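You operate a simulated robot arm through the tools that you are given. There is no shell and no other tool. Be economical: measure what you need, move in short steps, check, and stop when the job is done.

You are at the controls of a simulated two-armed robot. One attempt, no reset.

TASK
Stop the oil feeds on the rack and wipe up the oil ring.
Fine: three levers down, then the white oil tap shut; use the grey pad and put it back. What is to be rubbed or washed off counts as gone when no trace of it is left.

The check looks at the end state, three seconds after you hand in, the way a careful person would. Anything else that was tipped, shoved, dropped, spilled or broken makes it a failure.

THE ROBOT
Two 7-joint arms with fingered hands on one trunk, on a base that drives. Base frame: it is fixed to the floor where the robot stands at the start and does not move with it; the origin is under the middle of the robot, x ahead of it, y to its left, z up. Readings come in m, rad, newtons and seconds.
The left shoulder is at the start at [0.047, 0.125, 1.249], the right one opposite. With the tool pointing down near the work surface each hand reaches from about 0.1 to 0.72 m from the robot's upright axis, wherever it stands, measured 20 degrees to its own side. Places, roughly: blue oiler lever [0.5, 0.5, 1.3]; oil ring [0.6, -0.3, 0.7]; red oiler lever [0.5, 0, 1.3]; white oil tap [0.6, -0.2, 1.1]; yellow oiler lever [0.5, 0.3, 1.3]. Payload 3.6 kg a hand.
The TCP of each hand is the grasp point between the finger pads, 0.03 m short of the fingertips. In the tool frame z runs along the fingers and y along their closing line. The gripper opens to 0.104 m. The gripper's body begins 0.035 m behind the TCP. The gripper is a hand of 4 fingers: y runs from the thumb to the fingers, the wrist lies at [-0.015, -0.104, -0.178] in the tool frame.
Orientation is that of the tool frame in the base frame, as a unit quaternion [x, y, z, w]. With the fingers straight down and the wrist toward the robot, the tool's x, y and z point along [0, 1, 0], [1, 0, 0] and [0, 0, -1] of the base frame.

THE INTERFACE
- The arms move only by the tool apply_moves. It takes "left_commands", "right_commands" or both (then of equal length, played together; a hand with none holds still); each is a list of rows, each an object of numbers (a shift or turn left out is 0): "tx", "ty", "tz": the shift along the tool's x, y, z in m; "wx", "wy", "wz": the turn, a rotation vector about the tool's x, y, z in rad. In form: [{"tx": .., "ty": .., "tz": .., "wx": .., "wy": .., "wz": ..}, ...]. A call has 1 to 12 rows; each row shifts and turns the commanded pose from where the row before left it, along the tool's axes as they then stand. Each row takes 0.2 s and may step no farther than 0.05 m and 0.15 rad from the row before; otherwise, the whole call is refused. Where a pose cannot be reached the arm comes as near as it can. A force on the tool above 40 N (or 10 N above the force at the start of the call, whichever is more), or a blocked arm, ends the call early, and 0.2 s more pass. In this call time passes only in rows, and 0.2 s behind the last. It gives the time, the measured TCP pose, the force on the tool (base axes), the opening and the grip force at its end, in the units of the frame above (readings bear some noise), with the torque about the TCP (base axes, N m) and any sound that the robot's microphone picked up.
- Cameras (640 x 400 px; columns grow to the right, rows downward): "scene" is now at [0.1537, 0.0164, 1.4285]; the picture's right is [0.15, -0.99, 0.00], its down [-0.15, -0.02, -0.99] and it looks along [0.98, 0.15, -0.15] (base axes); focal length 214 px, centre (320, 200). "left" rides on the left gripper at [-0.061, -0.092, -0.13] in its tool frame; the picture's right is [-0.81, -0.28, 0.52], its down [0.53, -0.71, 0.45] and it looks along [0.24, 0.64, 0.72] (tool axes); focal length 275 px, centre (320, 200). "right" rides on the right gripper at [0.061, -0.092, -0.131] in its tool frame; the picture's right is [-0.81, 0.28, -0.52], its down [-0.53, -0.71, 0.45] and it looks along [-0.24, 0.64, 0.73] (tool axes); focal length 275 px, centre (320, 200). There is no depth. A picture from a camera that has moved, and an enlarged one, comes with that camera's place and axes in the base frame and with its lens.
- camera(camera): a new picture of that camera. No time passes.
- slide_trunk(by): slides the trunk up (or, below 0, down) by that many m; the arms and the scene camera ride with it, the base frame stays. It gives what a move gives, with no picture.
- base_move(legs): drives the robot by 1 to 6 legs, each [ahead, left, turn to the left] in m, m and rad, along the robot's own axes; the way and the turn of a leg run together, so that a leg with both is an arc; at most 1.5 m and 3.142 rad a leg. The arms and the cameras ride along, it lands a little off, and it stops where it bumps. It gives what a move gives.
- curl_fingers(index, middle, ring, thumb_bend, thumb_turn, hand): sets how far each is bent, from 0 (flat) to 1 (curled in); at 0.3 the hand is open as for a grip, at 0.7 the pads meet at the TCP. One left out holds its place. A second passes; each finger stops where it meets its share of the squeeze, and holds until it gets a number again. It is the only way to open and close the hand. It gives what a move gives, with no picture; readings hold the bend of each and the force on the fingers (four entries, about 0 where the hand has none), thumb and palm. thumb_turn goes from beside the hand (0) to across from the fingers (1), as for a grip.
- head_to(pan, tilt): turns the head with the scene camera to pan (to the left, within 1.396 rad either way) and tilt (down, from -0.506 to 1.204), counted from straight ahead of the robot. It gives what a move gives.
- close_up(camera, box): a new picture of the part [left, top, right, bottom] of that camera's present view, enlarged. No time passes.
- job_done(): hands the job in; it is judged then, once.

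Work in short steps. Places have to be worked out from the pictures, the camera data and where the tool is seen: move nearer, look again, correct. Check each grasp and each placing, and mend what went wrong. You have 120 turns and 92 pictures in all, those below and enlarged ones among them. Open the grippers and draw the arms clear of the work before you hand the job in, unless the task says otherwise; then end with one line.

The tools are called after "Request:" by a JSON object that holds its "method" and its "body". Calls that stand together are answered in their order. apply_moves: Moves the arms, as the interface text tells. Its arguments: {"type":"object","properties":{"left_commands":{"type":"array","items":{"type":"object","properties":{"tx":{"type":"number"},"ty":{"type":"number"},"tz":{"type":"number"},"wx":{"type":"number"},"wy":{"type":"number"},"wz":{"type":"number"}}}},"right_commands":{"type":"array","items":{"type":"object","properties":{"tx":{"type":"number"},"ty":{"type":"number"},"tz":{"type":"number"},"wx":{"type":"number"},"wy":{"type":"number"},"wz":{"type":"number"}}}}},"required":[]} The other tools are called the same way: slide_trunk (by) slides the trunk up or down; curl_fingers (index, middle, ring, thumb_bend, thumb_turn, hand) moves the fingers one by one; base_move (legs) drives the base; head_to (pan, tilt) turns the head that bears the scene camera; camera (camera) takes a picture; close_up (camera, box) takes an enlarged picture of a part of a camera's view; job_done () hands the job in.

At the start:

```text
time_s: 0.0
left_position: [0.391, 0.1546, 1.5118]
left_tcp_rot: [0.707, 0.707, -0.001, 0.001]
left_contact_force: [-0.3, 0.3, 0.7]
left_wrist_torque: [-0.03, 0.0, -0.02]
left_gripper_width: 0.1038
left_finger_force: 0.0
left_shape: jaw
left_bend: [0.3, 0.3, 0.3, 0.3, 0.98]
left_finger forces: [0.0, 0.0, 0.0, 0.0, 0.0, 0.0]
right_position: [0.3877, -0.1597, 1.5115]
right_tcp_rot: [0.708, 0.706, 0.0, -0.001]
right_contact_force: [0.0, -0.6, 0.2]
right_wrist_torque: [-0.01, 0.0, 0.0]
right_gripper_width: 0.1038
right_finger_force: 0.1
right_shape: jaw
right_bend: [0.3, 0.3, 0.3, 0.3, 0.98]
right_finger forces: [0.0, 0.0, 0.1, 0.1, 0.1, 0.1]
trunk travel left (down, up): [-0.475, 0.061]
robot x, y, heading: [-0.0, 0.004, 0.001]
head pan, tilt: [0.154, 0.15]
```

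scene: 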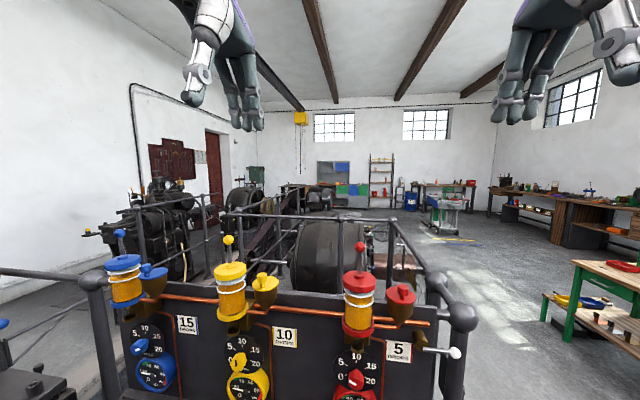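
right: 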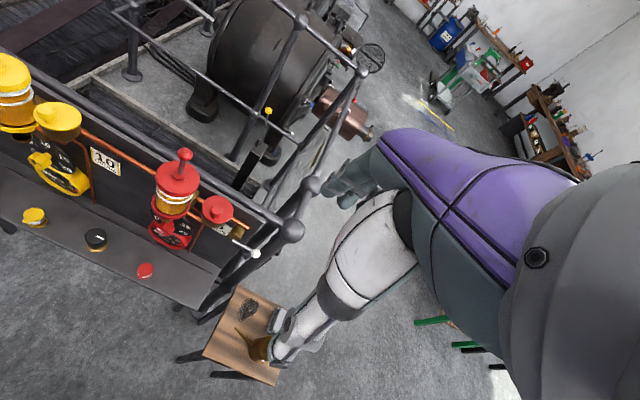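
left: 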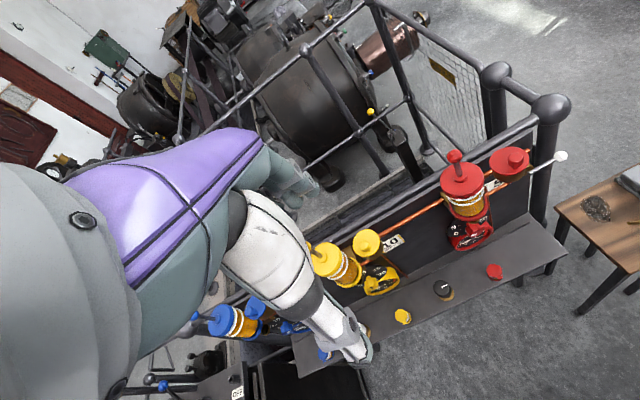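

The rack with three oilers is ahead, and the white tap is at its right end. I'll tilt the head down to see the table and the levers.

Request:
{"method": "head_to", "body": {"pan": -0.3, "tilt": 0.75}}

Request:
{"method": "close_up", "body": {"camera": "scene", "box": [80, 210, 480, 400]}}

Request:
{"method": "camera", "body": {"camera": "scene"}}

```text
time_s: 1.0
left_position: [0.3916, 0.1546, 1.5114]
left_tcp_rot: [0.707, 0.707, -0.001, 0.001]
left_contact_force: [-0.1, -0.2, 0.3]
left_wrist_torque: [0.02, 0.0, -0.02]
left_gripper_width: 0.1035
left_finger_force: 0.1
left_shape: jaw
left_bend: [0.3, 0.3, 0.3, 0.3, 0.98]
left_finger forces: [0.0, 0.0, 0.0, 0.0, 0.1, 0.0]
right_position: [0.3882, -0.1595, 1.5114]
right_tcp_rot: [0.708, 0.706, 0.001, -0.001]
right_contact_force: [-0.8, 0.4, 0.0]
right_wrist_torque: [0.0, 0.02, 0.02]
right_gripper_width: 0.1037
right_finger_force: 0.2
right_shape: jaw
right_bend: [0.3, 0.3, 0.3, 0.3, 0.98]
right_finger forces: [0.0, 0.1, 0.1, 0.0, 0.0, 0.0]
trunk travel left (down, up): [-0.475, 0.061]
robot x, y, heading: [-0.0011, -0.0027, 0.002]
head pan, tilt: [-0.3, 0.75]
```

```text
1.60 times, centred on (280, 305) of scene
camera zoom: at [0.1412, -0.0221, 1.3742], right [-0.3, -0.96, 0.0], down [-0.65, 0.2, -0.73], along [0.7, -0.22, -0.68], focal length 343 px, centre (384, 32)
```

zoom: 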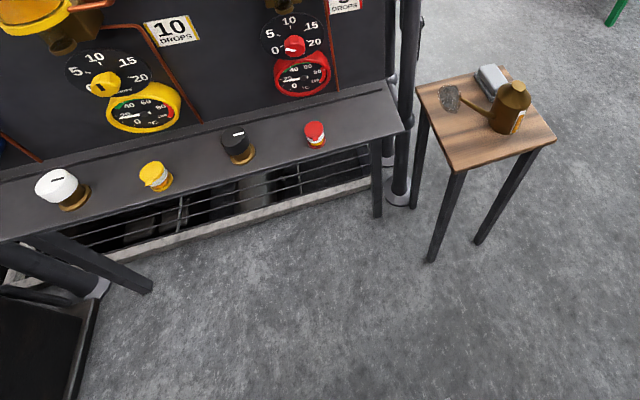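

```text
87 pictures are left
camera scene: at [0.1412, -0.0221, 1.3742], right [-0.3, -0.96, 0.0], down [-0.65, 0.2, -0.73], along [0.7, -0.22, -0.68], focal length 214 px, centre (320, 200)
```

scene: 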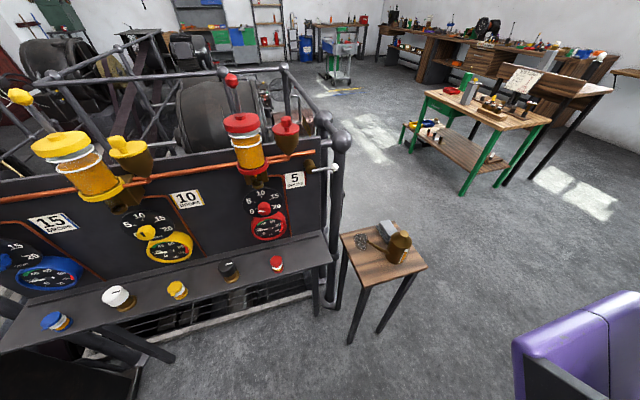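

I'll zoom in on the levers, the tap and the small table.

Request:
{"method": "close_up", "body": {"camera": "scene", "box": [200, 60, 360, 160]}}

Request:
{"method": "close_up", "body": {"camera": "scene", "box": [330, 210, 440, 280]}}

Request:
{"method": "close_up", "body": {"camera": "scene", "box": [0, 80, 192, 200]}}

Request:
{"method": "head_to", "body": {"pan": 0.5, "tilt": 0.2}}

Request:
{"method": "camera", "body": {"camera": "scene"}}

```text
4.00 times, centred on (280, 110) of scene
camera zoom: at [0.1412, -0.0221, 1.3742], right [-0.3, -0.96, 0.0], down [-0.65, 0.2, -0.73], along [0.7, -0.22, -0.68], focal length 858 px, centre (480, 560)
```

zoom: 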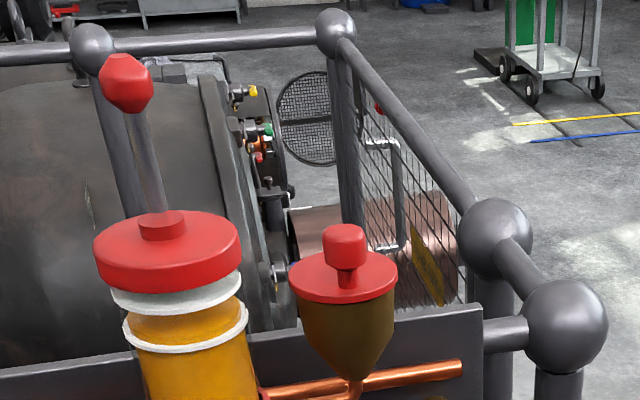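

```text
5.71 times, centred on (385, 245) of scene
camera zoom: at [0.1412, -0.0221, 1.3742], right [-0.3, -0.96, 0.0], down [-0.65, 0.2, -0.73], along [0.7, -0.22, -0.68], focal length 1226 px, centre (-51, -57)
```

zoom: 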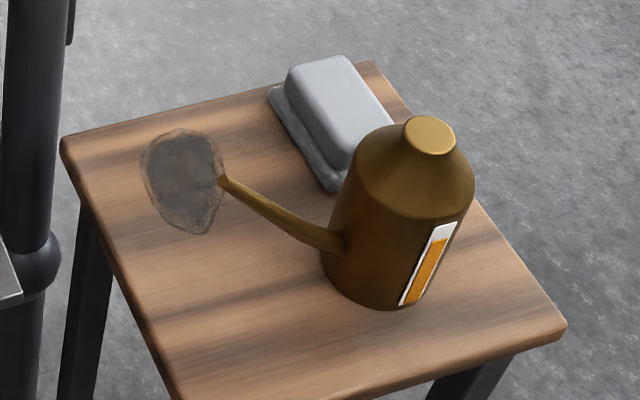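

```text
3.33 times, centred on (96, 140) of scene
camera zoom: at [0.1412, -0.0221, 1.3742], right [-0.3, -0.96, 0.0], down [-0.65, 0.2, -0.73], along [0.7, -0.22, -0.68], focal length 715 px, centre (1067, 400)
```

zoom: 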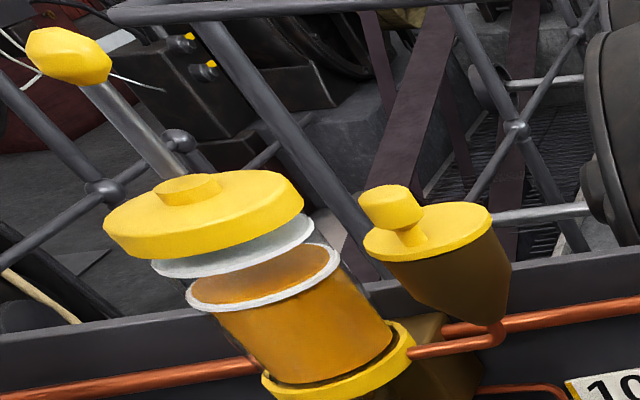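

```text
time_s: 2.1
left_position: [0.3905, 0.1544, 1.5115]
left_tcp_rot: [0.707, 0.707, 0.0, 0.001]
left_contact_force: [-0.7, -1.6, 0.3]
left_wrist_torque: [-0.01, 0.03, 0.04]
left_gripper_width: 0.1034
left_finger_force: 0.1
left_shape: jaw
left_bend: [0.3, 0.3, 0.3, 0.3, 0.98]
left_finger forces: [0.0, 0.1, 0.0, 0.0, 0.0, 0.1]
right_position: [0.3893, -0.1596, 1.5105]
right_tcp_rot: [0.708, 0.706, 0.001, 0.0]
right_contact_force: [0.0, -0.7, -0.6]
right_wrist_torque: [-0.04, 0.0, 0.03]
right_gripper_width: 0.1036
right_finger_force: 0.0
right_shape: jaw
right_bend: [0.3, 0.3, 0.3, 0.3, 0.98]
right_finger forces: [0.0, 0.0, 0.0, 0.0, 0.0, 0.0]
trunk travel left (down, up): [-0.475, 0.061]
robot x, y, heading: [-0.0007, 0.0017, -0.001]
head pan, tilt: [0.499, 0.201]
```

```text
83 pictures are left
camera scene: at [0.144, 0.0468, 1.4238], right [0.48, -0.88, 0.0], down [-0.18, -0.1, -0.98], along [0.86, 0.47, -0.2], focal length 214 px, centre (320, 200)
```

scene: 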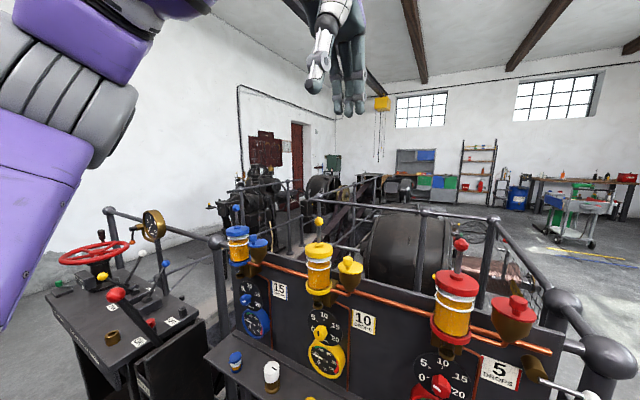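

I want to see how the levers are hinged, so I'll take enlarged views from several cameras.

Request:
{"method": "close_up", "body": {"camera": "scene", "box": [410, 225, 570, 325]}}

Request:
{"method": "close_up", "body": {"camera": "right", "box": [130, 140, 290, 270]}}

Request:
{"method": "close_up", "body": {"camera": "left", "box": [410, 130, 590, 260]}}

```text
4.00 times, centred on (490, 275) of scene
camera zoom: at [0.144, 0.0468, 1.4238], right [0.48, -0.88, 0.0], down [-0.18, -0.1, -0.98], along [0.86, 0.47, -0.2], focal length 858 px, centre (-360, -100)
```

zoom: 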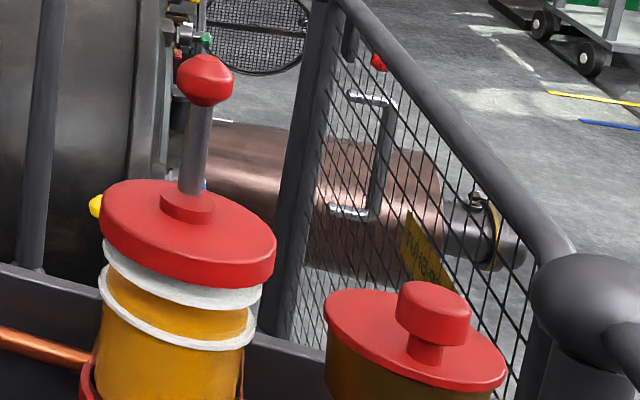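

```text
3.08 times, centred on (210, 205) of right
camera zoom: at [0.2975, -0.0983, 1.6409], right [0.27, -0.81, 0.52], down [-0.71, -0.53, -0.46], along [0.64, -0.24, -0.73], focal length 847 px, centre (658, 185)
```

zoom: 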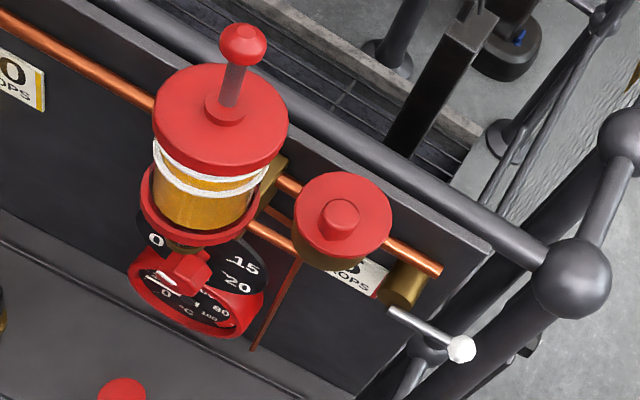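

```text
3.08 times, centred on (500, 195) of left
camera zoom: at [0.2995, 0.0926, 1.642], right [-0.28, -0.81, -0.52], down [-0.71, 0.53, -0.46], along [0.64, 0.24, -0.73], focal length 847 px, centre (-234, 215)
```

zoom: 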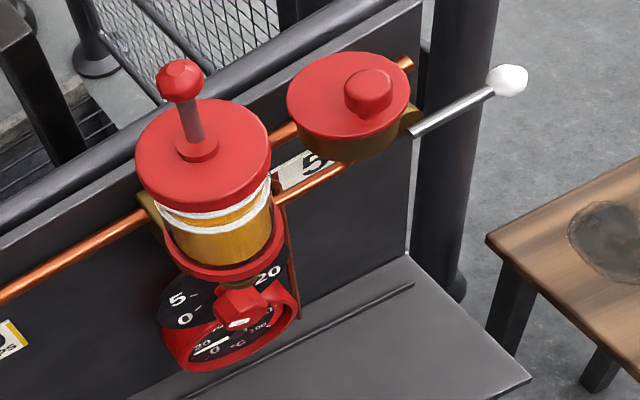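

The two hand cameras give the red knob at about [0.543, 0.00, 1.282], upright above its hub at z≈1.225. The tap ball is at about [0.561, -0.19, 1.075]. I'll move the right hand above the red lever.

Request:
{"method": "apply_moves", "body": {"right_commands": [{"tx": 0.0265, "ty": 0.0257, "tz": 0.0185}, {"tx": 0.0265, "ty": 0.0257, "tz": 0.0185}, {"tx": 0.0265, "ty": 0.0257, "tz": 0.0185}, {"tx": 0.0265, "ty": 0.0257, "tz": 0.0185}, {"tx": 0.0265, "ty": 0.0257, "tz": 0.0185}, {"tx": 0.0265, "ty": 0.0257, "tz": 0.0185}, {}, {}]}}

Request:
{"method": "camera", "body": {"camera": "right"}}

Request:
{"method": "camera", "body": {"camera": "scene"}}

```text
time_s: 3.9
left_position: [0.3913, 0.1543, 1.5108]
left_tcp_rot: [0.708, 0.707, 0.0, 0.0]
left_contact_force: [0.8, 0.5, 0.7]
left_wrist_torque: [-0.01, -0.02, -0.01]
left_gripper_width: 0.1037
left_finger_force: 0.1
left_shape: jaw
left_bend: [0.3, 0.3, 0.3, 0.3, 0.98]
left_finger forces: [0.0, 0.1, 0.1, 0.0, 0.0, 0.0]
right_position: [0.5428, -0.0002, 1.3998]
right_tcp_rot: [0.708, 0.706, 0.0, -0.001]
right_contact_force: [0.2, 0.2, -0.7]
right_wrist_torque: [-0.01, 0.02, -0.05]
right_gripper_width: 0.1039
right_finger_force: 0.0
right_shape: jaw
right_bend: [0.3, 0.3, 0.3, 0.3, 0.98]
right_finger forces: [0.0, 0.0, 0.0, 0.0, 0.1, 0.1]
trunk travel left (down, up): [-0.475, 0.061]
robot x, y, heading: [-0.0012, -0.0007, -0.001]
head pan, tilt: [0.499, 0.201]
```

```text
79 pictures are left
camera right: at [0.4517, 0.0612, 1.5303], right [0.27, -0.81, 0.52], down [-0.71, -0.53, -0.46], along [0.64, -0.24, -0.73], focal length 275 px, centre (320, 200)
```

right: 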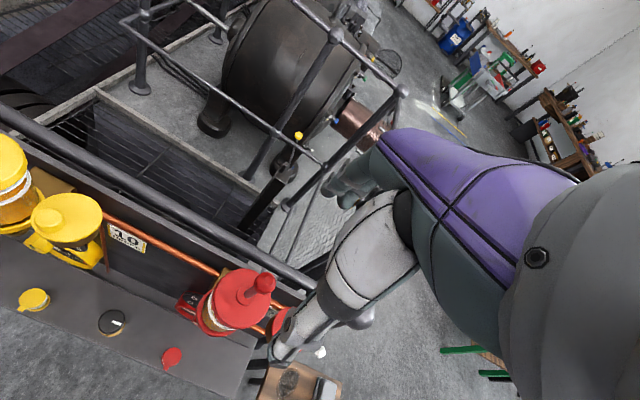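

```text
78 pictures are left
camera scene: at [0.144, 0.0472, 1.4238], right [0.48, -0.88, 0.0], down [-0.18, -0.1, -0.98], along [0.86, 0.47, -0.2], focal length 214 px, centre (320, 200)
```

scene: 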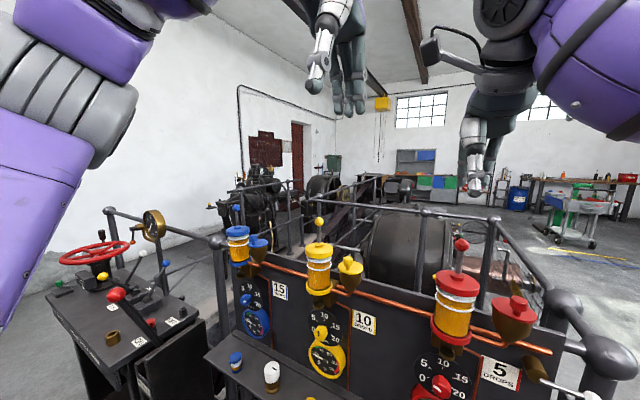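

The hand is centred over the red knob. I'll go down so the knob sits between the thumb and fingers.

Request:
{"method": "apply_moves", "body": {"right_commands": [{"tz": 0.04}, {"tz": 0.04}, {"tz": 0.035}, {}]}}

Request:
{"method": "head_to", "body": {"pan": 0.05, "tilt": 0.3}}

Request:
{"method": "camera", "body": {"camera": "scene"}}

```text
time_s: 4.9
left_position: [0.3912, 0.1536, 1.5108]
left_tcp_rot: [0.708, 0.707, -0.001, 0.001]
left_contact_force: [0.9, 0.0, -1.0]
left_wrist_torque: [-0.02, 0.0, -0.01]
left_gripper_width: 0.1035
left_finger_force: 0.0
left_shape: jaw
left_bend: [0.3, 0.3, 0.3, 0.3, 0.98]
left_finger forces: [0.0, 0.1, 0.0, 0.0, 0.0, 0.0]
right_position: [0.5412, -0.0018, 1.2852]
right_tcp_rot: [0.708, 0.706, 0.001, -0.001]
right_contact_force: [0.4, 0.4, 0.4]
right_wrist_torque: [0.02, 0.01, 0.01]
right_gripper_width: 0.1037
right_finger_force: 0.1
right_shape: jaw
right_bend: [0.3, 0.3, 0.3, 0.3, 0.98]
right_finger forces: [0.0, 0.0, 0.0, 0.1, 0.1, 0.1]
trunk travel left (down, up): [-0.475, 0.061]
robot x, y, heading: [-0.0018, 0.0021, -0.002]
head pan, tilt: [0.499, 0.201]
```

```text
time_s: 5.8
left_position: [0.391, 0.1547, 1.5112]
left_tcp_rot: [0.707, 0.707, -0.001, 0.001]
left_contact_force: [0.2, 0.0, 0.0]
left_wrist_torque: [-0.01, 0.02, 0.0]
left_gripper_width: 0.104
left_finger_force: 0.1
left_shape: jaw
left_bend: [0.3, 0.3, 0.3, 0.3, 0.98]
left_finger forces: [0.1, 0.0, 0.1, 0.0, 0.1, 0.0]
right_position: [0.5436, -0.002, 1.2847]
right_tcp_rot: [0.708, 0.706, 0.001, 0.0]
right_contact_force: [0.0, -0.2, 0.3]
right_wrist_torque: [0.01, -0.02, 0.03]
right_gripper_width: 0.1039
right_finger_force: 0.0
right_shape: jaw
right_bend: [0.3, 0.3, 0.3, 0.3, 0.98]
right_finger forces: [0.0, 0.0, 0.0, 0.0, 0.0, 0.0]
trunk travel left (down, up): [-0.475, 0.061]
robot x, y, heading: [-0.0011, 0.0002, -0.001]
head pan, tilt: [0.051, 0.3]
```

```text
77 pictures are left
camera scene: at [0.1553, 0.0071, 1.4145], right [0.05, -1.0, 0.0], down [-0.3, -0.02, -0.96], along [0.95, 0.05, -0.3], focal length 214 px, centre (320, 200)
```

scene: 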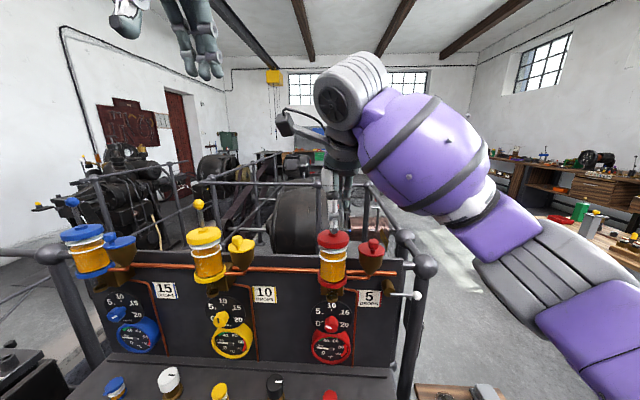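

Knob is caged. I'll close the fingers and thumb onto it.

Request:
{"method": "curl_fingers", "body": {"hand": "right", "index": 0.62, "middle": 0.62, "ring": 0.62, "thumb_bend": 0.62}}

Request:
{"method": "close_up", "body": {"camera": "scene", "box": [280, 130, 400, 270]}}

```text
time_s: 6.8
left_position: [0.3908, 0.1541, 1.5099]
left_tcp_rot: [0.707, 0.707, 0.0, 0.002]
left_contact_force: [0.4, -0.3, 0.1]
left_wrist_torque: [-0.01, 0.01, 0.01]
left_gripper_width: 0.1036
left_finger_force: 0.1
left_shape: jaw
left_bend: [0.3, 0.3, 0.3, 0.3, 0.98]
left_finger forces: [0.0, 0.0, 0.0, 0.0, 0.0, 0.0]
right_position: [0.5427, -0.0011, 1.2845]
right_tcp_rot: [0.708, 0.707, 0.001, -0.002]
right_contact_force: [0.5, 0.1, 0.1]
right_wrist_torque: [0.01, -0.03, 0.0]
right_gripper_width: 0.0216
right_finger_force: 0.1
right_shape: fingers
right_bend: [0.62, 0.62, 0.62, 0.62, 0.98]
right_finger forces: [0.0, 0.1, 0.1, 0.0, 0.1, 0.0]
trunk travel left (down, up): [-0.475, 0.061]
robot x, y, heading: [0.001, -0.0028, -0.001]
head pan, tilt: [0.051, 0.3]
```

```text
2.86 times, centred on (340, 200) of scene
camera zoom: at [0.1553, 0.007, 1.4145], right [0.05, -1.0, 0.0], down [-0.3, -0.01, -0.96], along [0.95, 0.05, -0.3], focal length 613 px, centre (263, 200)
```

zoom: 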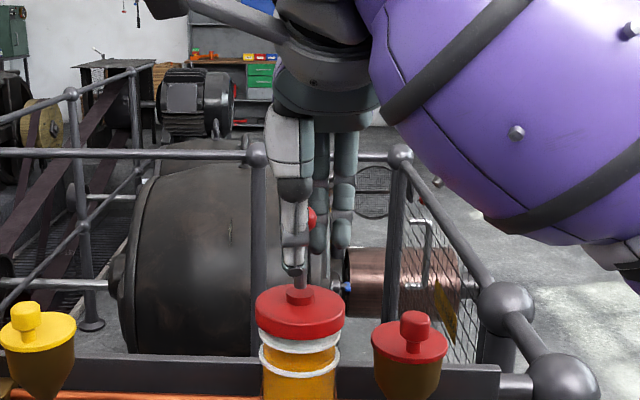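

The knob is loosely held between thumb and fingers. As a gentle test I'll pull it toward the robot and watch the force.

Request:
{"method": "apply_moves", "body": {"right_commands": [{"ty": -0.012, "tz": 0.001}, {"ty": -0.012, "tz": 0.003}, {}]}}

Request:
{"method": "close_up", "body": {"camera": "scene", "box": [280, 130, 400, 270]}}

```text
time_s: 7.6
left_position: [0.3913, 0.1541, 1.5103]
left_tcp_rot: [0.707, 0.707, -0.001, 0.001]
left_contact_force: [-0.4, -1.0, -0.2]
left_wrist_torque: [-0.03, 0.01, 0.01]
left_gripper_width: 0.1038
left_finger_force: 0.2
left_shape: jaw
left_bend: [0.3, 0.3, 0.3, 0.3, 0.98]
left_finger forces: [0.0, 0.0, 0.1, 0.0, 0.0, 0.0]
right_position: [0.5191, -0.0009, 1.2808]
right_tcp_rot: [0.708, 0.706, -0.001, -0.001]
right_contact_force: [1.4, 1.6, 0.6]
right_wrist_torque: [0.05, -0.05, 0.01]
right_gripper_width: 0.0243
right_finger_force: 1.1
right_shape: fingers
right_bend: [0.6, 0.62, 0.62, 0.62, 0.98]
right_finger forces: [2.0, 0.0, 0.1, 0.0, 0.1, 0.0]
trunk travel left (down, up): [-0.475, 0.061]
robot x, y, heading: [0.0001, -0.0007, -0.001]
head pan, tilt: [0.051, 0.3]
```

```text
2.86 times, centred on (340, 200) of scene
camera zoom: at [0.1557, 0.0073, 1.4145], right [0.05, -1.0, 0.0], down [-0.3, -0.02, -0.96], along [0.95, 0.05, -0.3], focal length 613 px, centre (263, 200)
```

zoom: 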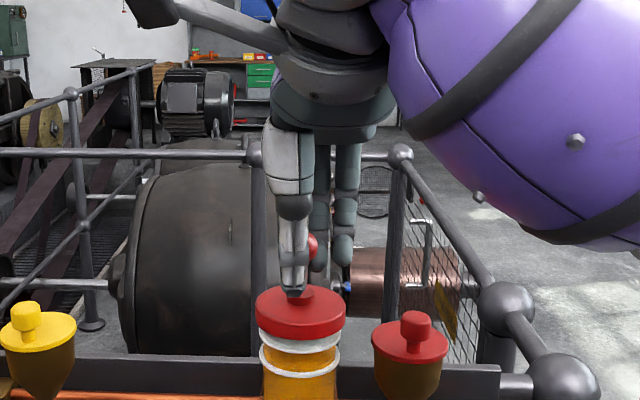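

Low force: the lever seems to follow toward the robot. I'll continue a little further along the arc.

Request:
{"method": "apply_moves", "body": {"right_commands": [{"ty": -0.01, "tz": 0.006}, {"ty": -0.01, "tz": 0.008}, {}]}}

Request:
{"method": "close_up", "body": {"camera": "scene", "box": [280, 150, 400, 250]}}

```text
time_s: 8.4
left_position: [0.3915, 0.154, 1.5108]
left_tcp_rot: [0.707, 0.707, -0.001, 0.0]
left_contact_force: [-0.1, -0.3, 0.6]
left_wrist_torque: [0.02, 0.02, -0.02]
left_gripper_width: 0.1038
left_finger_force: 0.1
left_shape: jaw
left_bend: [0.3, 0.3, 0.3, 0.3, 0.98]
left_finger forces: [0.0, 0.1, 0.0, 0.1, 0.1, 0.1]
right_position: [0.4989, -0.0008, 1.2666]
right_tcp_rot: [0.707, 0.707, -0.001, -0.002]
right_contact_force: [1.4, 2.0, 0.1]
right_wrist_torque: [0.08, -0.02, 0.07]
right_gripper_width: 0.0249
right_finger_force: 1.8
right_shape: fingers
right_bend: [0.59, 0.62, 0.62, 0.62, 0.98]
right_finger forces: [2.7, 0.2, 0.0, 0.0, 0.0, 0.1]
trunk travel left (down, up): [-0.475, 0.061]
robot x, y, heading: [0.0014, -0.0013, -0.004]
head pan, tilt: [0.051, 0.3]
```

```text
4.00 times, centred on (340, 200) of scene
camera zoom: at [0.1556, 0.0075, 1.4145], right [0.05, -1.0, 0.0], down [-0.3, -0.02, -0.96], along [0.95, 0.05, -0.3], focal length 858 px, centre (240, 200)
```

zoom: 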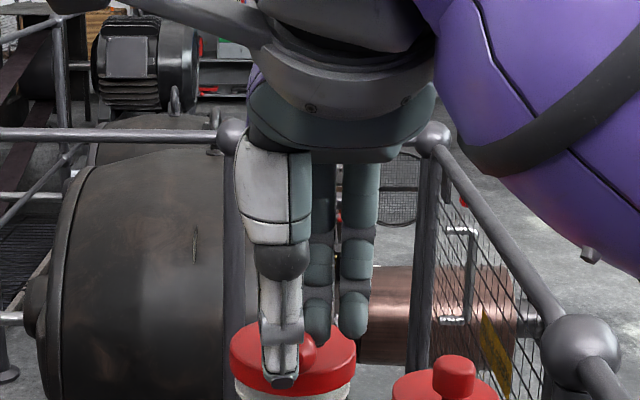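

The knob is tipping toward the robot as intended. I'll keep following the arc downward.

Request:
{"method": "apply_moves", "body": {"right_commands": [{"ty": -0.008, "tz": 0.008}, {"ty": -0.006, "tz": 0.01}, {}]}}

Request:
{"method": "close_up", "body": {"camera": "scene", "box": [280, 180, 400, 280]}}

```text
time_s: 9.2
left_position: [0.3915, 0.1539, 1.5117]
left_tcp_rot: [0.707, 0.707, -0.001, 0.001]
left_contact_force: [0.1, -0.3, -1.0]
left_wrist_torque: [0.0, 0.0, 0.01]
left_gripper_width: 0.1038
left_finger_force: 0.0
left_shape: jaw
left_bend: [0.3, 0.3, 0.3, 0.3, 0.98]
left_finger forces: [0.1, 0.0, 0.1, 0.0, 0.1, 0.0]
right_position: [0.4861, 0.0002, 1.2495]
right_tcp_rot: [0.707, 0.707, 0.001, 0.0]
right_contact_force: [6.1, 2.9, 4.2]
right_wrist_torque: [0.04, -0.22, 0.08]
right_gripper_width: 0.0263
right_finger_force: 4.7
right_shape: fingers
right_bend: [0.58, 0.6, 0.62, 0.62, 0.98]
right_finger forces: [5.9, 3.2, 0.0, 0.0, 0.0, 0.1]
trunk travel left (down, up): [-0.475, 0.061]
robot x, y, heading: [-0.0019, 0.0005, -0.002]
head pan, tilt: [0.051, 0.3]
```

```text
4.00 times, centred on (340, 230) of scene
camera zoom: at [0.1559, 0.0075, 1.4145], right [0.05, -1.0, 0.0], down [-0.3, -0.02, -0.96], along [0.95, 0.05, -0.3], focal length 858 px, centre (240, 80)
```

zoom: 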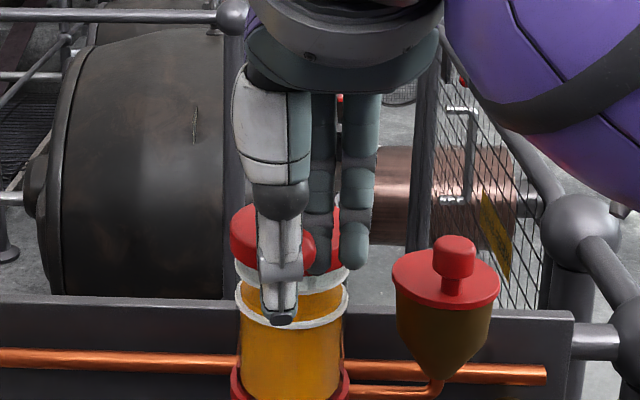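

Force is rising: either the lever stop or the fingers on the cap. I'll open the hand, go up and look.

Request:
{"method": "curl_fingers", "body": {"hand": "right", "index": 0.3, "middle": 0.3, "ring": 0.3, "thumb_bend": 0.3}}

Request:
{"method": "apply_moves", "body": {"right_commands": [{"tz": -0.03}, {"tz": -0.04}, {"tz": -0.05}, {"tz": -0.04}, {}]}}

Request:
{"method": "close_up", "body": {"camera": "scene", "box": [160, 170, 400, 310]}}

```text
time_s: 10.2
left_position: [0.3866, 0.1534, 1.5115]
left_tcp_rot: [0.708, 0.707, 0.001, 0.002]
left_contact_force: [0.8, 0.1, -0.7]
left_wrist_torque: [-0.04, -0.01, -0.01]
left_gripper_width: 0.1036
left_finger_force: 0.1
left_shape: jaw
left_bend: [0.3, 0.3, 0.3, 0.3, 0.98]
left_finger forces: [0.0, 0.1, 0.1, 0.0, 0.0, 0.0]
right_position: [0.4799, -0.0007, 1.2506]
right_tcp_rot: [0.706, 0.708, 0.001, -0.001]
right_contact_force: [-25.2, -0.4, -5.4]
right_wrist_torque: [-0.04, 0.95, -0.34]
right_gripper_width: 0.0746
right_finger_force: 18.4
right_shape: fingers
right_bend: [0.53, 0.51, 0.39, 0.3, 0.98]
right_finger forces: [15.8, 10.5, 9.3, 0.0, 0.0, 0.0]
trunk travel left (down, up): [-0.475, 0.061]
robot x, y, heading: [0.0002, 0.0022, 0.004]
head pan, tilt: [0.051, 0.3]
```

```text
time_s: 11.4
left_position: [0.3923, 0.1528, 1.5103]
left_tcp_rot: [0.708, 0.707, 0.0, 0.001]
left_contact_force: [-0.8, -0.8, -0.4]
left_wrist_torque: [-0.02, 0.02, 0.01]
left_gripper_width: 0.104
left_finger_force: 0.0
left_shape: jaw
left_bend: [0.3, 0.3, 0.3, 0.3, 0.98]
left_finger forces: [0.1, 0.0, 0.0, 0.0, 0.0, 0.0]
right_position: [0.4846, -0.0021, 1.4088]
right_tcp_rot: [0.707, 0.707, 0.0, -0.001]
right_contact_force: [0.4, 0.1, -0.6]
right_wrist_torque: [-0.03, 0.03, -0.01]
right_gripper_width: 0.1028
right_finger_force: 0.0
right_shape: fingers
right_bend: [0.3, 0.3, 0.3, 0.3, 0.98]
right_finger forces: [0.0, 0.0, 0.0, 0.0, 0.0, 0.0]
trunk travel left (down, up): [-0.475, 0.061]
robot x, y, heading: [-0.0007, -0.0022, -0.002]
head pan, tilt: [0.051, 0.3]
```

```text
2.67 times, centred on (280, 240) of scene
camera zoom: at [0.1557, 0.0068, 1.4144], right [0.05, -1.0, 0.0], down [-0.3, -0.01, -0.96], along [0.95, 0.05, -0.3], focal length 572 px, centre (427, 93)
```

zoom: 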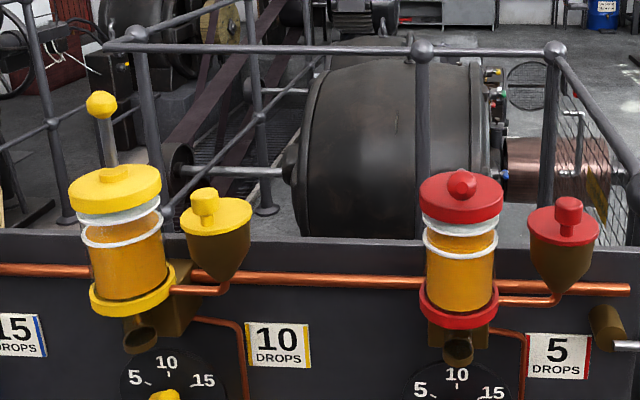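

The red lever has swung toward the robot. I'll check from the hand camera how far down it is.

Request:
{"method": "camera", "body": {"camera": "right"}}

Request:
{"method": "close_up", "body": {"camera": "left", "box": [400, 120, 580, 260]}}

```text
71 pictures are left
camera right: at [0.3937, 0.06, 1.5386], right [0.28, -0.81, 0.52], down [-0.71, -0.53, -0.46], along [0.64, -0.24, -0.73], focal length 275 px, centre (320, 200)
```

right: 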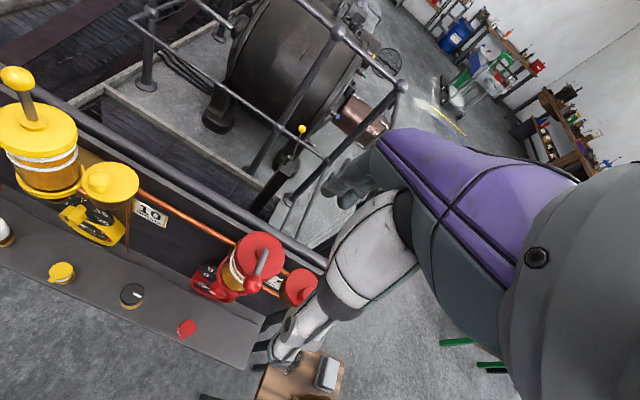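

```text
2.86 times, centred on (490, 190) of left
camera zoom: at [0.2999, 0.0924, 1.6418], right [-0.28, -0.81, -0.52], down [-0.71, 0.53, -0.46], along [0.64, 0.24, -0.73], focal length 786 px, centre (-166, 229)
```

zoom: 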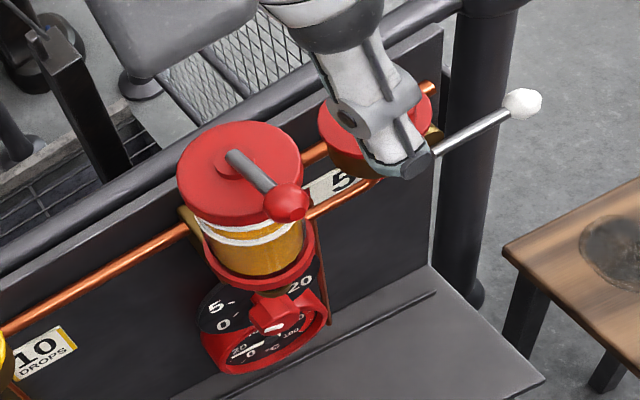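

The lever is about 65° over, so some travel may remain. I'll close the fingertips and press down on the knob from above.

Request:
{"method": "curl_fingers", "body": {"hand": "right", "index": 0.7, "middle": 0.7, "ring": 0.7, "thumb_bend": 0.7}}

Request:
{"method": "apply_moves", "body": {"right_commands": [{"tz": 0.04, "ty": 0.003}, {"tz": 0.04}, {"tz": 0.02}, {"tz": 0.01}, {"tz": 0.01}, {}]}}

Request:
{"method": "close_up", "body": {"camera": "scene", "box": [280, 180, 400, 280]}}

```text
time_s: 12.4
left_position: [0.3907, 0.1538, 1.5104]
left_tcp_rot: [0.707, 0.707, 0.0, 0.0]
left_contact_force: [-0.2, 0.4, -0.1]
left_wrist_torque: [-0.02, -0.02, -0.03]
left_gripper_width: 0.1038
left_finger_force: 0.0
left_shape: jaw
left_bend: [0.3, 0.3, 0.3, 0.3, 0.98]
left_finger forces: [0.0, 0.1, 0.0, 0.1, 0.1, 0.0]
right_position: [0.4861, -0.0011, 1.4089]
right_tcp_rot: [0.708, 0.706, 0.0, -0.001]
right_contact_force: [0.5, 0.9, -0.2]
right_wrist_torque: [-0.01, -0.01, 0.04]
right_gripper_width: 0.0011
right_finger_force: 0.1
right_shape: fingers
right_bend: [0.7, 0.7, 0.7, 0.7, 0.98]
right_finger forces: [0.1, 0.1, 0.0, 0.0, 0.0, 0.0]
trunk travel left (down, up): [-0.475, 0.061]
robot x, y, heading: [0.0034, -0.004, 0.003]
head pan, tilt: [0.051, 0.3]
```

```text
time_s: 13.8
left_position: [0.3908, 0.1538, 1.5117]
left_tcp_rot: [0.707, 0.707, -0.001, 0.001]
left_contact_force: [0.2, -0.6, 0.4]
left_wrist_torque: [-0.01, -0.01, 0.03]
left_gripper_width: 0.1035
left_finger_force: 0.0
left_shape: jaw
left_bend: [0.3, 0.3, 0.3, 0.3, 0.98]
left_finger forces: [0.1, 0.0, 0.1, 0.1, 0.0, 0.1]
right_position: [0.4868, -0.0008, 1.2897]
right_tcp_rot: [0.707, 0.707, 0.001, 0.0]
right_contact_force: [0.0, -0.7, 0.3]
right_wrist_torque: [0.02, -0.02, 0.02]
right_gripper_width: 0.0016
right_finger_force: 0.1
right_shape: fingers
right_bend: [0.7, 0.7, 0.7, 0.7, 0.98]
right_finger forces: [0.0, 0.1, 0.0, 0.0, 0.0, 0.0]
trunk travel left (down, up): [-0.475, 0.061]
robot x, y, heading: [-0.001, 0.0011, -0.003]
head pan, tilt: [0.051, 0.3]
```

```text
4.00 times, centred on (340, 230) of scene
camera zoom: at [0.1552, 0.0071, 1.4146], right [0.05, -1.0, 0.0], down [-0.3, -0.01, -0.96], along [0.95, 0.05, -0.3], focal length 858 px, centre (240, 80)
```

zoom: 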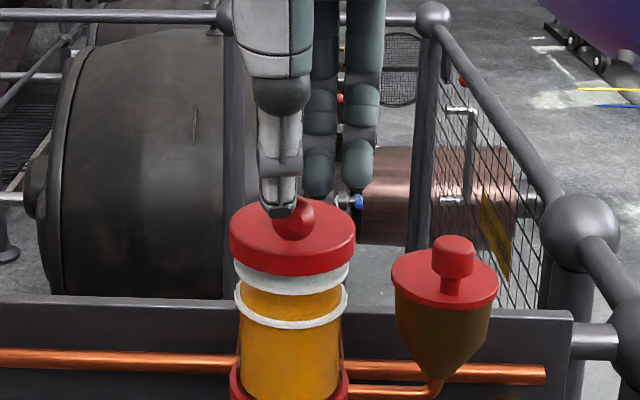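

Still clear of the knob, and the thumb sits slightly left of it. I'll shift a little right and press down in small steps.

Request:
{"method": "apply_moves", "body": {"right_commands": [{"tx": -0.006, "tz": 0.008}, {"tz": 0.008}, {"tz": 0.008}, {"tz": 0.008}, {}]}}

Request:
{"method": "close_up", "body": {"camera": "scene", "box": [280, 180, 400, 280]}}

```text
time_s: 15.0
left_position: [0.3885, 0.1524, 1.5114]
left_tcp_rot: [0.707, 0.707, 0.0, 0.001]
left_contact_force: [-0.5, -0.3, -0.2]
left_wrist_torque: [-0.02, 0.02, 0.01]
left_gripper_width: 0.1037
left_finger_force: 0.0
left_shape: jaw
left_bend: [0.3, 0.3, 0.3, 0.3, 0.98]
left_finger forces: [0.0, 0.0, 0.1, 0.0, 0.0, 0.0]
right_position: [0.4856, -0.006, 1.2584]
right_tcp_rot: [0.706, 0.708, 0.001, 0.0]
right_contact_force: [-9.0, 0.3, 10.5]
right_wrist_torque: [0.03, 0.14, 0.03]
right_gripper_width: 0.0
right_finger_force: 8.7
right_shape: fingers
right_bend: [0.71, 0.7, 0.7, 0.67, 0.97]
right_finger forces: [16.3, 0.0, 0.0, 0.1, 0.0, 0.0]
trunk travel left (down, up): [-0.475, 0.061]
robot x, y, heading: [-0.0023, 0.0014, -0.003]
head pan, tilt: [0.051, 0.3]
```

```text
4.00 times, centred on (340, 230) of scene
camera zoom: at [0.153, 0.0071, 1.4149], right [0.05, -1.0, 0.0], down [-0.29, -0.01, -0.96], along [0.95, 0.05, -0.29], focal length 858 px, centre (240, 80)
```

zoom: 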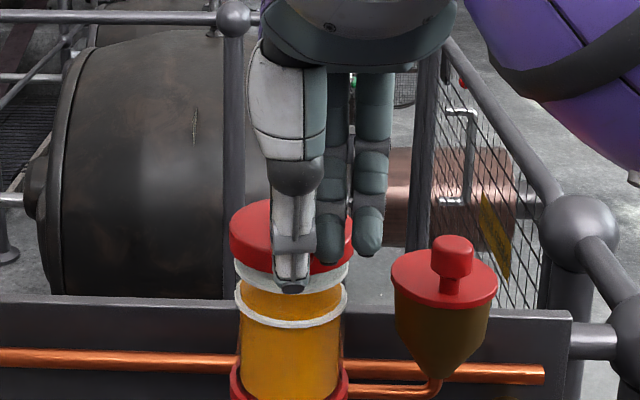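

There is about 10 N of contact. I'll lift off and see whether the lever moved.

Request:
{"method": "apply_moves", "body": {"right_commands": [{"tz": -0.03}, {"tz": -0.04}, {"tz": -0.05}, {"tz": -0.03}, {}]}}

Request:
{"method": "close_up", "body": {"camera": "scene", "box": [280, 180, 400, 280]}}

Request:
{"method": "close_up", "body": {"camera": "left", "box": [400, 120, 580, 260]}}

```text
time_s: 16.2
left_position: [0.391, 0.1526, 1.511]
left_tcp_rot: [0.707, 0.707, 0.0, 0.0]
left_contact_force: [-0.3, -0.4, -1.1]
left_wrist_torque: [-0.01, 0.01, 0.01]
left_gripper_width: 0.1039
left_finger_force: 0.1
left_shape: jaw
left_bend: [0.3, 0.3, 0.3, 0.3, 0.98]
left_finger forces: [0.0, 0.1, 0.0, 0.0, 0.0, 0.0]
right_position: [0.4888, -0.0068, 1.4072]
right_tcp_rot: [0.708, 0.707, 0.0, -0.001]
right_contact_force: [-0.5, 1.0, -0.6]
right_wrist_torque: [-0.01, -0.02, 0.0]
right_gripper_width: 0.0009
right_finger_force: 0.1
right_shape: fingers
right_bend: [0.7, 0.7, 0.7, 0.7, 0.97]
right_finger forces: [0.1, 0.0, 0.0, 0.1, 0.0, 0.1]
trunk travel left (down, up): [-0.475, 0.061]
robot x, y, heading: [0.0018, -0.0006, 0.0]
head pan, tilt: [0.051, 0.3]
```

```text
4.00 times, centred on (340, 230) of scene
camera zoom: at [0.1555, 0.0069, 1.4145], right [0.05, -1.0, 0.0], down [-0.3, -0.01, -0.96], along [0.95, 0.05, -0.3], focal length 858 px, centre (240, 80)
```

zoom: 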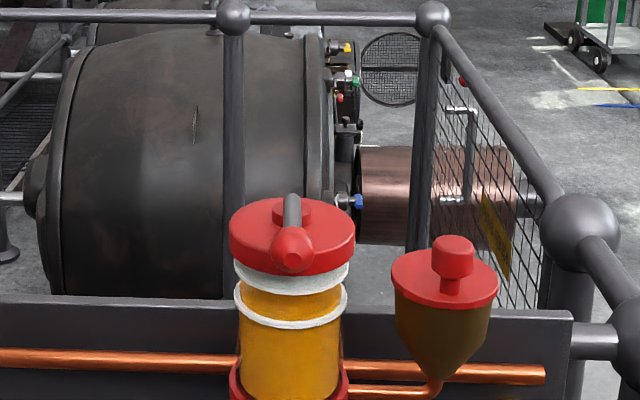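

```text
2.86 times, centred on (490, 190) of left
camera zoom: at [0.2998, 0.0924, 1.6418], right [-0.28, -0.81, -0.52], down [-0.71, 0.53, -0.46], along [0.64, 0.24, -0.73], focal length 786 px, centre (-166, 229)
```

zoom: 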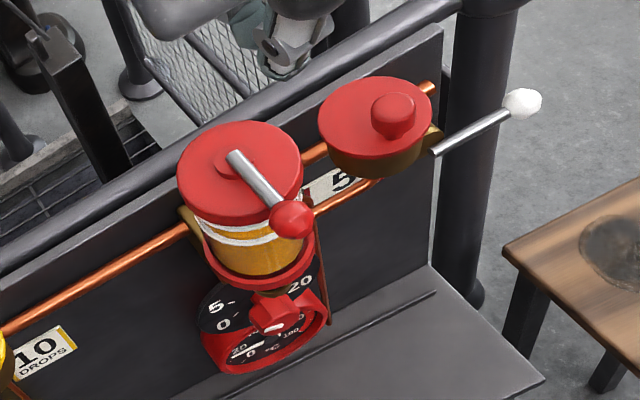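

The lever went down further and is now nearly horizontal. I'll press once more with the index finger directly on the knob, to be sure it reaches its stop.

Request:
{"method": "apply_moves", "body": {"right_commands": [{"tz": 0.04, "ty": -0.009}, {"tz": 0.04}, {"tz": 0.04}, {"tz": 0.012}, {"tz": 0.006}, {"tz": 0.006}, {"tz": 0.006}, {}]}}

Request:
{"method": "close_up", "body": {"camera": "scene", "box": [280, 180, 400, 280]}}

Request:
{"method": "apply_moves", "body": {"right_commands": [{"tz": -0.03}, {"tz": -0.04}, {"tz": -0.05}, {"tz": -0.03}, {}]}}

Request:
{"method": "close_up", "body": {"camera": "left", "box": [400, 120, 580, 260]}}

```text
time_s: 18.0
left_position: [0.3895, 0.1539, 1.5114]
left_tcp_rot: [0.707, 0.707, -0.001, 0.001]
left_contact_force: [-0.8, 0.1, -0.4]
left_wrist_torque: [0.02, 0.0, 0.0]
left_gripper_width: 0.1038
left_finger_force: 0.0
left_shape: jaw
left_bend: [0.3, 0.3, 0.3, 0.3, 0.98]
left_finger forces: [0.0, 0.0, 0.1, 0.1, 0.0, 0.1]
right_position: [0.4782, -0.0061, 1.2573]
right_tcp_rot: [0.707, 0.708, 0.0, 0.0]
right_contact_force: [-3.5, -0.8, 4.0]
right_wrist_torque: [0.04, 0.07, 0.0]
right_gripper_width: 0.0001
right_finger_force: 2.8
right_shape: fingers
right_bend: [0.7, 0.7, 0.7, 0.69, 0.97]
right_finger forces: [5.7, 0.0, 0.0, 0.0, 0.1, 0.0]
trunk travel left (down, up): [-0.475, 0.061]
robot x, y, heading: [0.0008, 0.0001, -0.003]
head pan, tilt: [0.051, 0.3]
```

```text
4.00 times, centred on (340, 230) of scene
camera zoom: at [0.1544, 0.007, 1.4147], right [0.05, -1.0, 0.0], down [-0.29, -0.01, -0.96], along [0.95, 0.05, -0.3], focal length 858 px, centre (240, 80)
```

zoom: 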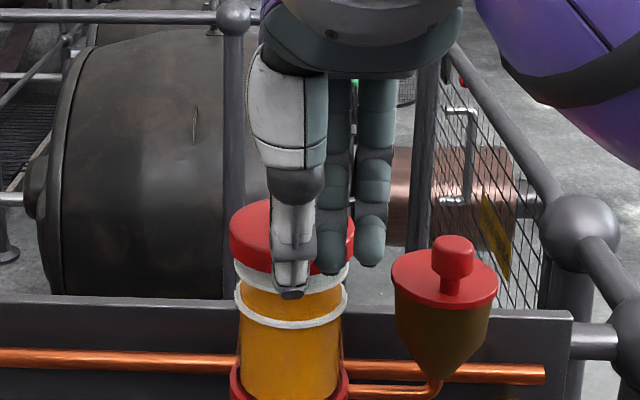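

```text
time_s: 19.2
left_position: [0.3925, 0.154, 1.5107]
left_tcp_rot: [0.707, 0.707, 0.0, -0.001]
left_contact_force: [0.0, -0.3, 0.2]
left_wrist_torque: [0.03, 0.0, -0.03]
left_gripper_width: 0.1036
left_finger_force: 0.0
left_shape: jaw
left_bend: [0.3, 0.3, 0.3, 0.3, 0.98]
left_finger forces: [0.0, 0.1, 0.1, 0.0, 0.0, 0.1]
right_position: [0.479, -0.0066, 1.4066]
right_tcp_rot: [0.708, 0.707, 0.0, -0.002]
right_contact_force: [-0.6, -0.1, 0.0]
right_wrist_torque: [0.0, -0.01, -0.04]
right_gripper_width: 0.0009
right_finger_force: 0.0
right_shape: fingers
right_bend: [0.7, 0.7, 0.7, 0.7, 0.97]
right_finger forces: [0.0, 0.1, 0.1, 0.0, 0.1, 0.1]
trunk travel left (down, up): [-0.475, 0.061]
robot x, y, heading: [0.0016, -0.0028, -0.003]
head pan, tilt: [0.051, 0.3]
```

```text
2.86 times, centred on (490, 190) of left
camera zoom: at [0.2999, 0.0924, 1.6418], right [-0.28, -0.81, -0.52], down [-0.71, 0.53, -0.46], along [0.64, 0.24, -0.73], focal length 786 px, centre (-166, 229)
```

zoom: 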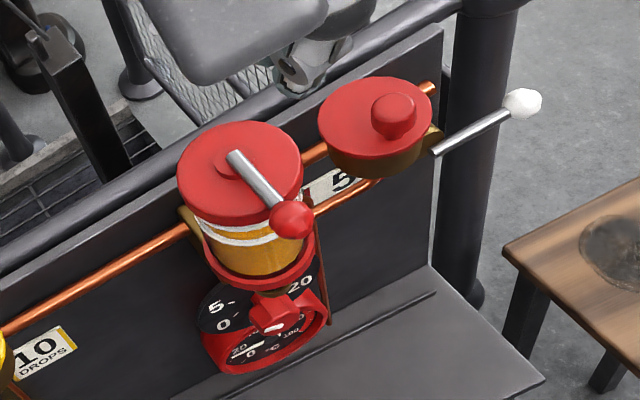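

The knob hasn't moved, but I pressed to almost the same depth. I'll go about 1 cm deeper to find the real stop.

Request:
{"method": "apply_moves", "body": {"right_commands": [{"tz": 0.04}, {"tz": 0.04}, {"tz": 0.04}, {"tz": 0.02}, {"tz": 0.01}, {"tz": 0.006}, {"tz": 0.004}, {}]}}

Request:
{"method": "apply_moves", "body": {"right_commands": [{"tz": -0.03}, {"tz": -0.04}, {"tz": -0.05}, {"tz": -0.03}, {}]}}

Request:
{"method": "close_up", "body": {"camera": "left", "box": [400, 120, 580, 260]}}

```text
time_s: 21.0
left_position: [0.3876, 0.1541, 1.5123]
left_tcp_rot: [0.707, 0.707, 0.001, 0.001]
left_contact_force: [-0.7, -0.4, -0.2]
left_wrist_torque: [0.0, 0.01, -0.01]
left_gripper_width: 0.1033
left_finger_force: 0.1
left_shape: jaw
left_bend: [0.3, 0.3, 0.3, 0.3, 0.98]
left_finger forces: [0.0, 0.1, 0.0, 0.1, 0.0, 0.1]
right_position: [0.4759, -0.0057, 1.2493]
right_tcp_rot: [0.707, 0.707, 0.002, 0.001]
right_contact_force: [-7.9, 2.2, 17.4]
right_wrist_torque: [0.08, -0.18, 0.06]
right_gripper_width: 0.0
right_finger_force: 9.1
right_shape: fingers
right_bend: [0.7, 0.7, 0.7, 0.68, 0.97]
right_finger forces: [17.0, 2.2, 0.0, 0.0, 0.0, 0.0]
trunk travel left (down, up): [-0.475, 0.061]
robot x, y, heading: [-0.0012, -0.0006, -0.0]
head pan, tilt: [0.051, 0.3]
```

```text
time_s: 22.2
left_position: [0.391, 0.1549, 1.5092]
left_tcp_rot: [0.707, 0.707, -0.001, 0.0]
left_contact_force: [-0.6, -0.8, 1.0]
left_wrist_torque: [0.01, 0.02, -0.01]
left_gripper_width: 0.1037
left_finger_force: 0.1
left_shape: jaw
left_bend: [0.3, 0.3, 0.3, 0.3, 0.98]
left_finger forces: [0.0, 0.1, 0.1, 0.0, 0.0, 0.1]
right_position: [0.4798, -0.0067, 1.3966]
right_tcp_rot: [0.708, 0.707, 0.0, -0.001]
right_contact_force: [-0.1, -0.3, 0.0]
right_wrist_torque: [-0.03, -0.04, 0.01]
right_gripper_width: 0.0011
right_finger_force: 0.0
right_shape: fingers
right_bend: [0.7, 0.7, 0.7, 0.7, 0.97]
right_finger forces: [0.1, 0.1, 0.1, 0.0, 0.0, 0.0]
trunk travel left (down, up): [-0.475, 0.061]
robot x, y, heading: [0.001, 0.0003, -0.001]
head pan, tilt: [0.051, 0.3]
```

```text
2.86 times, centred on (490, 190) of left
camera zoom: at [0.2998, 0.0924, 1.6418], right [-0.28, -0.81, -0.52], down [-0.71, 0.53, -0.46], along [0.64, 0.24, -0.73], focal length 786 px, centre (-166, 229)
```

zoom: 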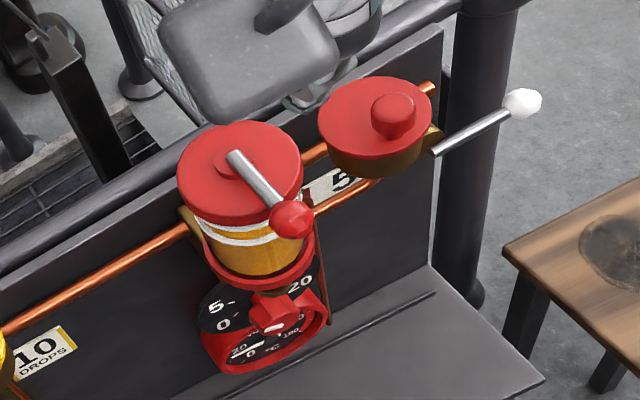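

17 N brings no further movement, so the red lever is at its stop. The yellow knob triangulates to about [0.545, 0.271, 1.28] and blue to about [0.545, 0.537, 1.28]. I'll send the left hand over yellow.

Request:
{"method": "apply_moves", "body": {"left_commands": [{"tx": 0.0246, "ty": 0.0304, "tz": 0.0222}, {"tx": 0.0246, "ty": 0.0304, "tz": 0.0222}, {"tx": 0.0246, "ty": 0.0304, "tz": 0.0222}, {"tx": 0.0246, "ty": 0.0304, "tz": 0.0222}, {"tx": 0.0246, "ty": 0.0304, "tz": 0.0222}, {}, {}]}}

Request:
{"method": "camera", "body": {"camera": "left"}}

Request:
{"method": "close_up", "body": {"camera": "right", "box": [0, 40, 200, 240]}}

```text
time_s: 23.8
left_position: [0.5425, 0.2762, 1.3991]
left_tcp_rot: [0.707, 0.707, 0.0, 0.0]
left_contact_force: [-0.2, -0.1, 0.4]
left_wrist_torque: [-0.02, 0.02, 0.02]
left_gripper_width: 0.104
left_finger_force: 0.1
left_shape: jaw
left_bend: [0.3, 0.3, 0.3, 0.3, 0.98]
left_finger forces: [0.1, 0.0, 0.0, 0.0, 0.1, 0.1]
right_position: [0.4789, -0.0071, 1.398]
right_tcp_rot: [0.708, 0.707, 0.0, -0.001]
right_contact_force: [0.0, -0.4, -0.5]
right_wrist_torque: [0.0, -0.03, 0.0]
right_gripper_width: 0.0009
right_finger_force: 0.1
right_shape: fingers
right_bend: [0.7, 0.7, 0.7, 0.7, 0.97]
right_finger forces: [0.0, 0.0, 0.0, 0.0, 0.0, 0.1]
trunk travel left (down, up): [-0.475, 0.061]
robot x, y, heading: [-0.0022, 0.0022, -0.002]
head pan, tilt: [0.051, 0.3]
```

```text
62 pictures are left
camera left: at [0.4514, 0.2162, 1.5295], right [-0.28, -0.81, -0.52], down [-0.71, 0.53, -0.46], along [0.64, 0.24, -0.73], focal length 275 px, centre (320, 200)
```

left: 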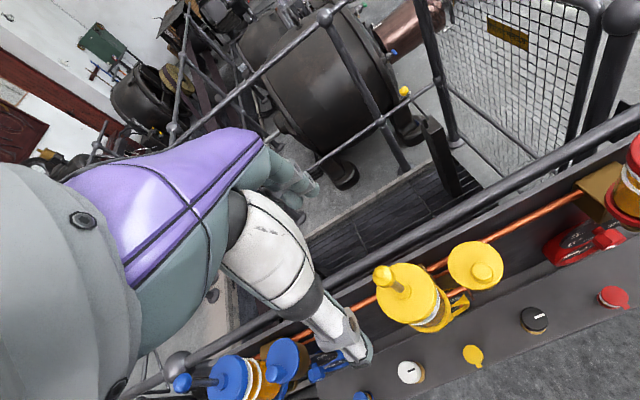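

```text
2.00 times, centred on (100, 140) of right
camera zoom: at [0.3877, 0.0543, 1.5274], right [0.27, -0.81, 0.52], down [-0.71, -0.53, -0.46], along [0.64, -0.24, -0.73], focal length 551 px, centre (760, 320)
```

zoom: 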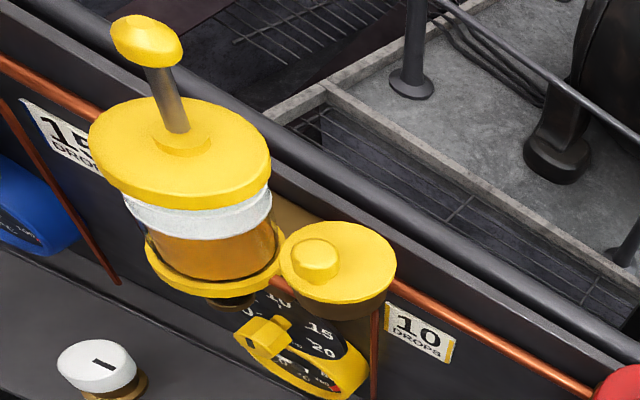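

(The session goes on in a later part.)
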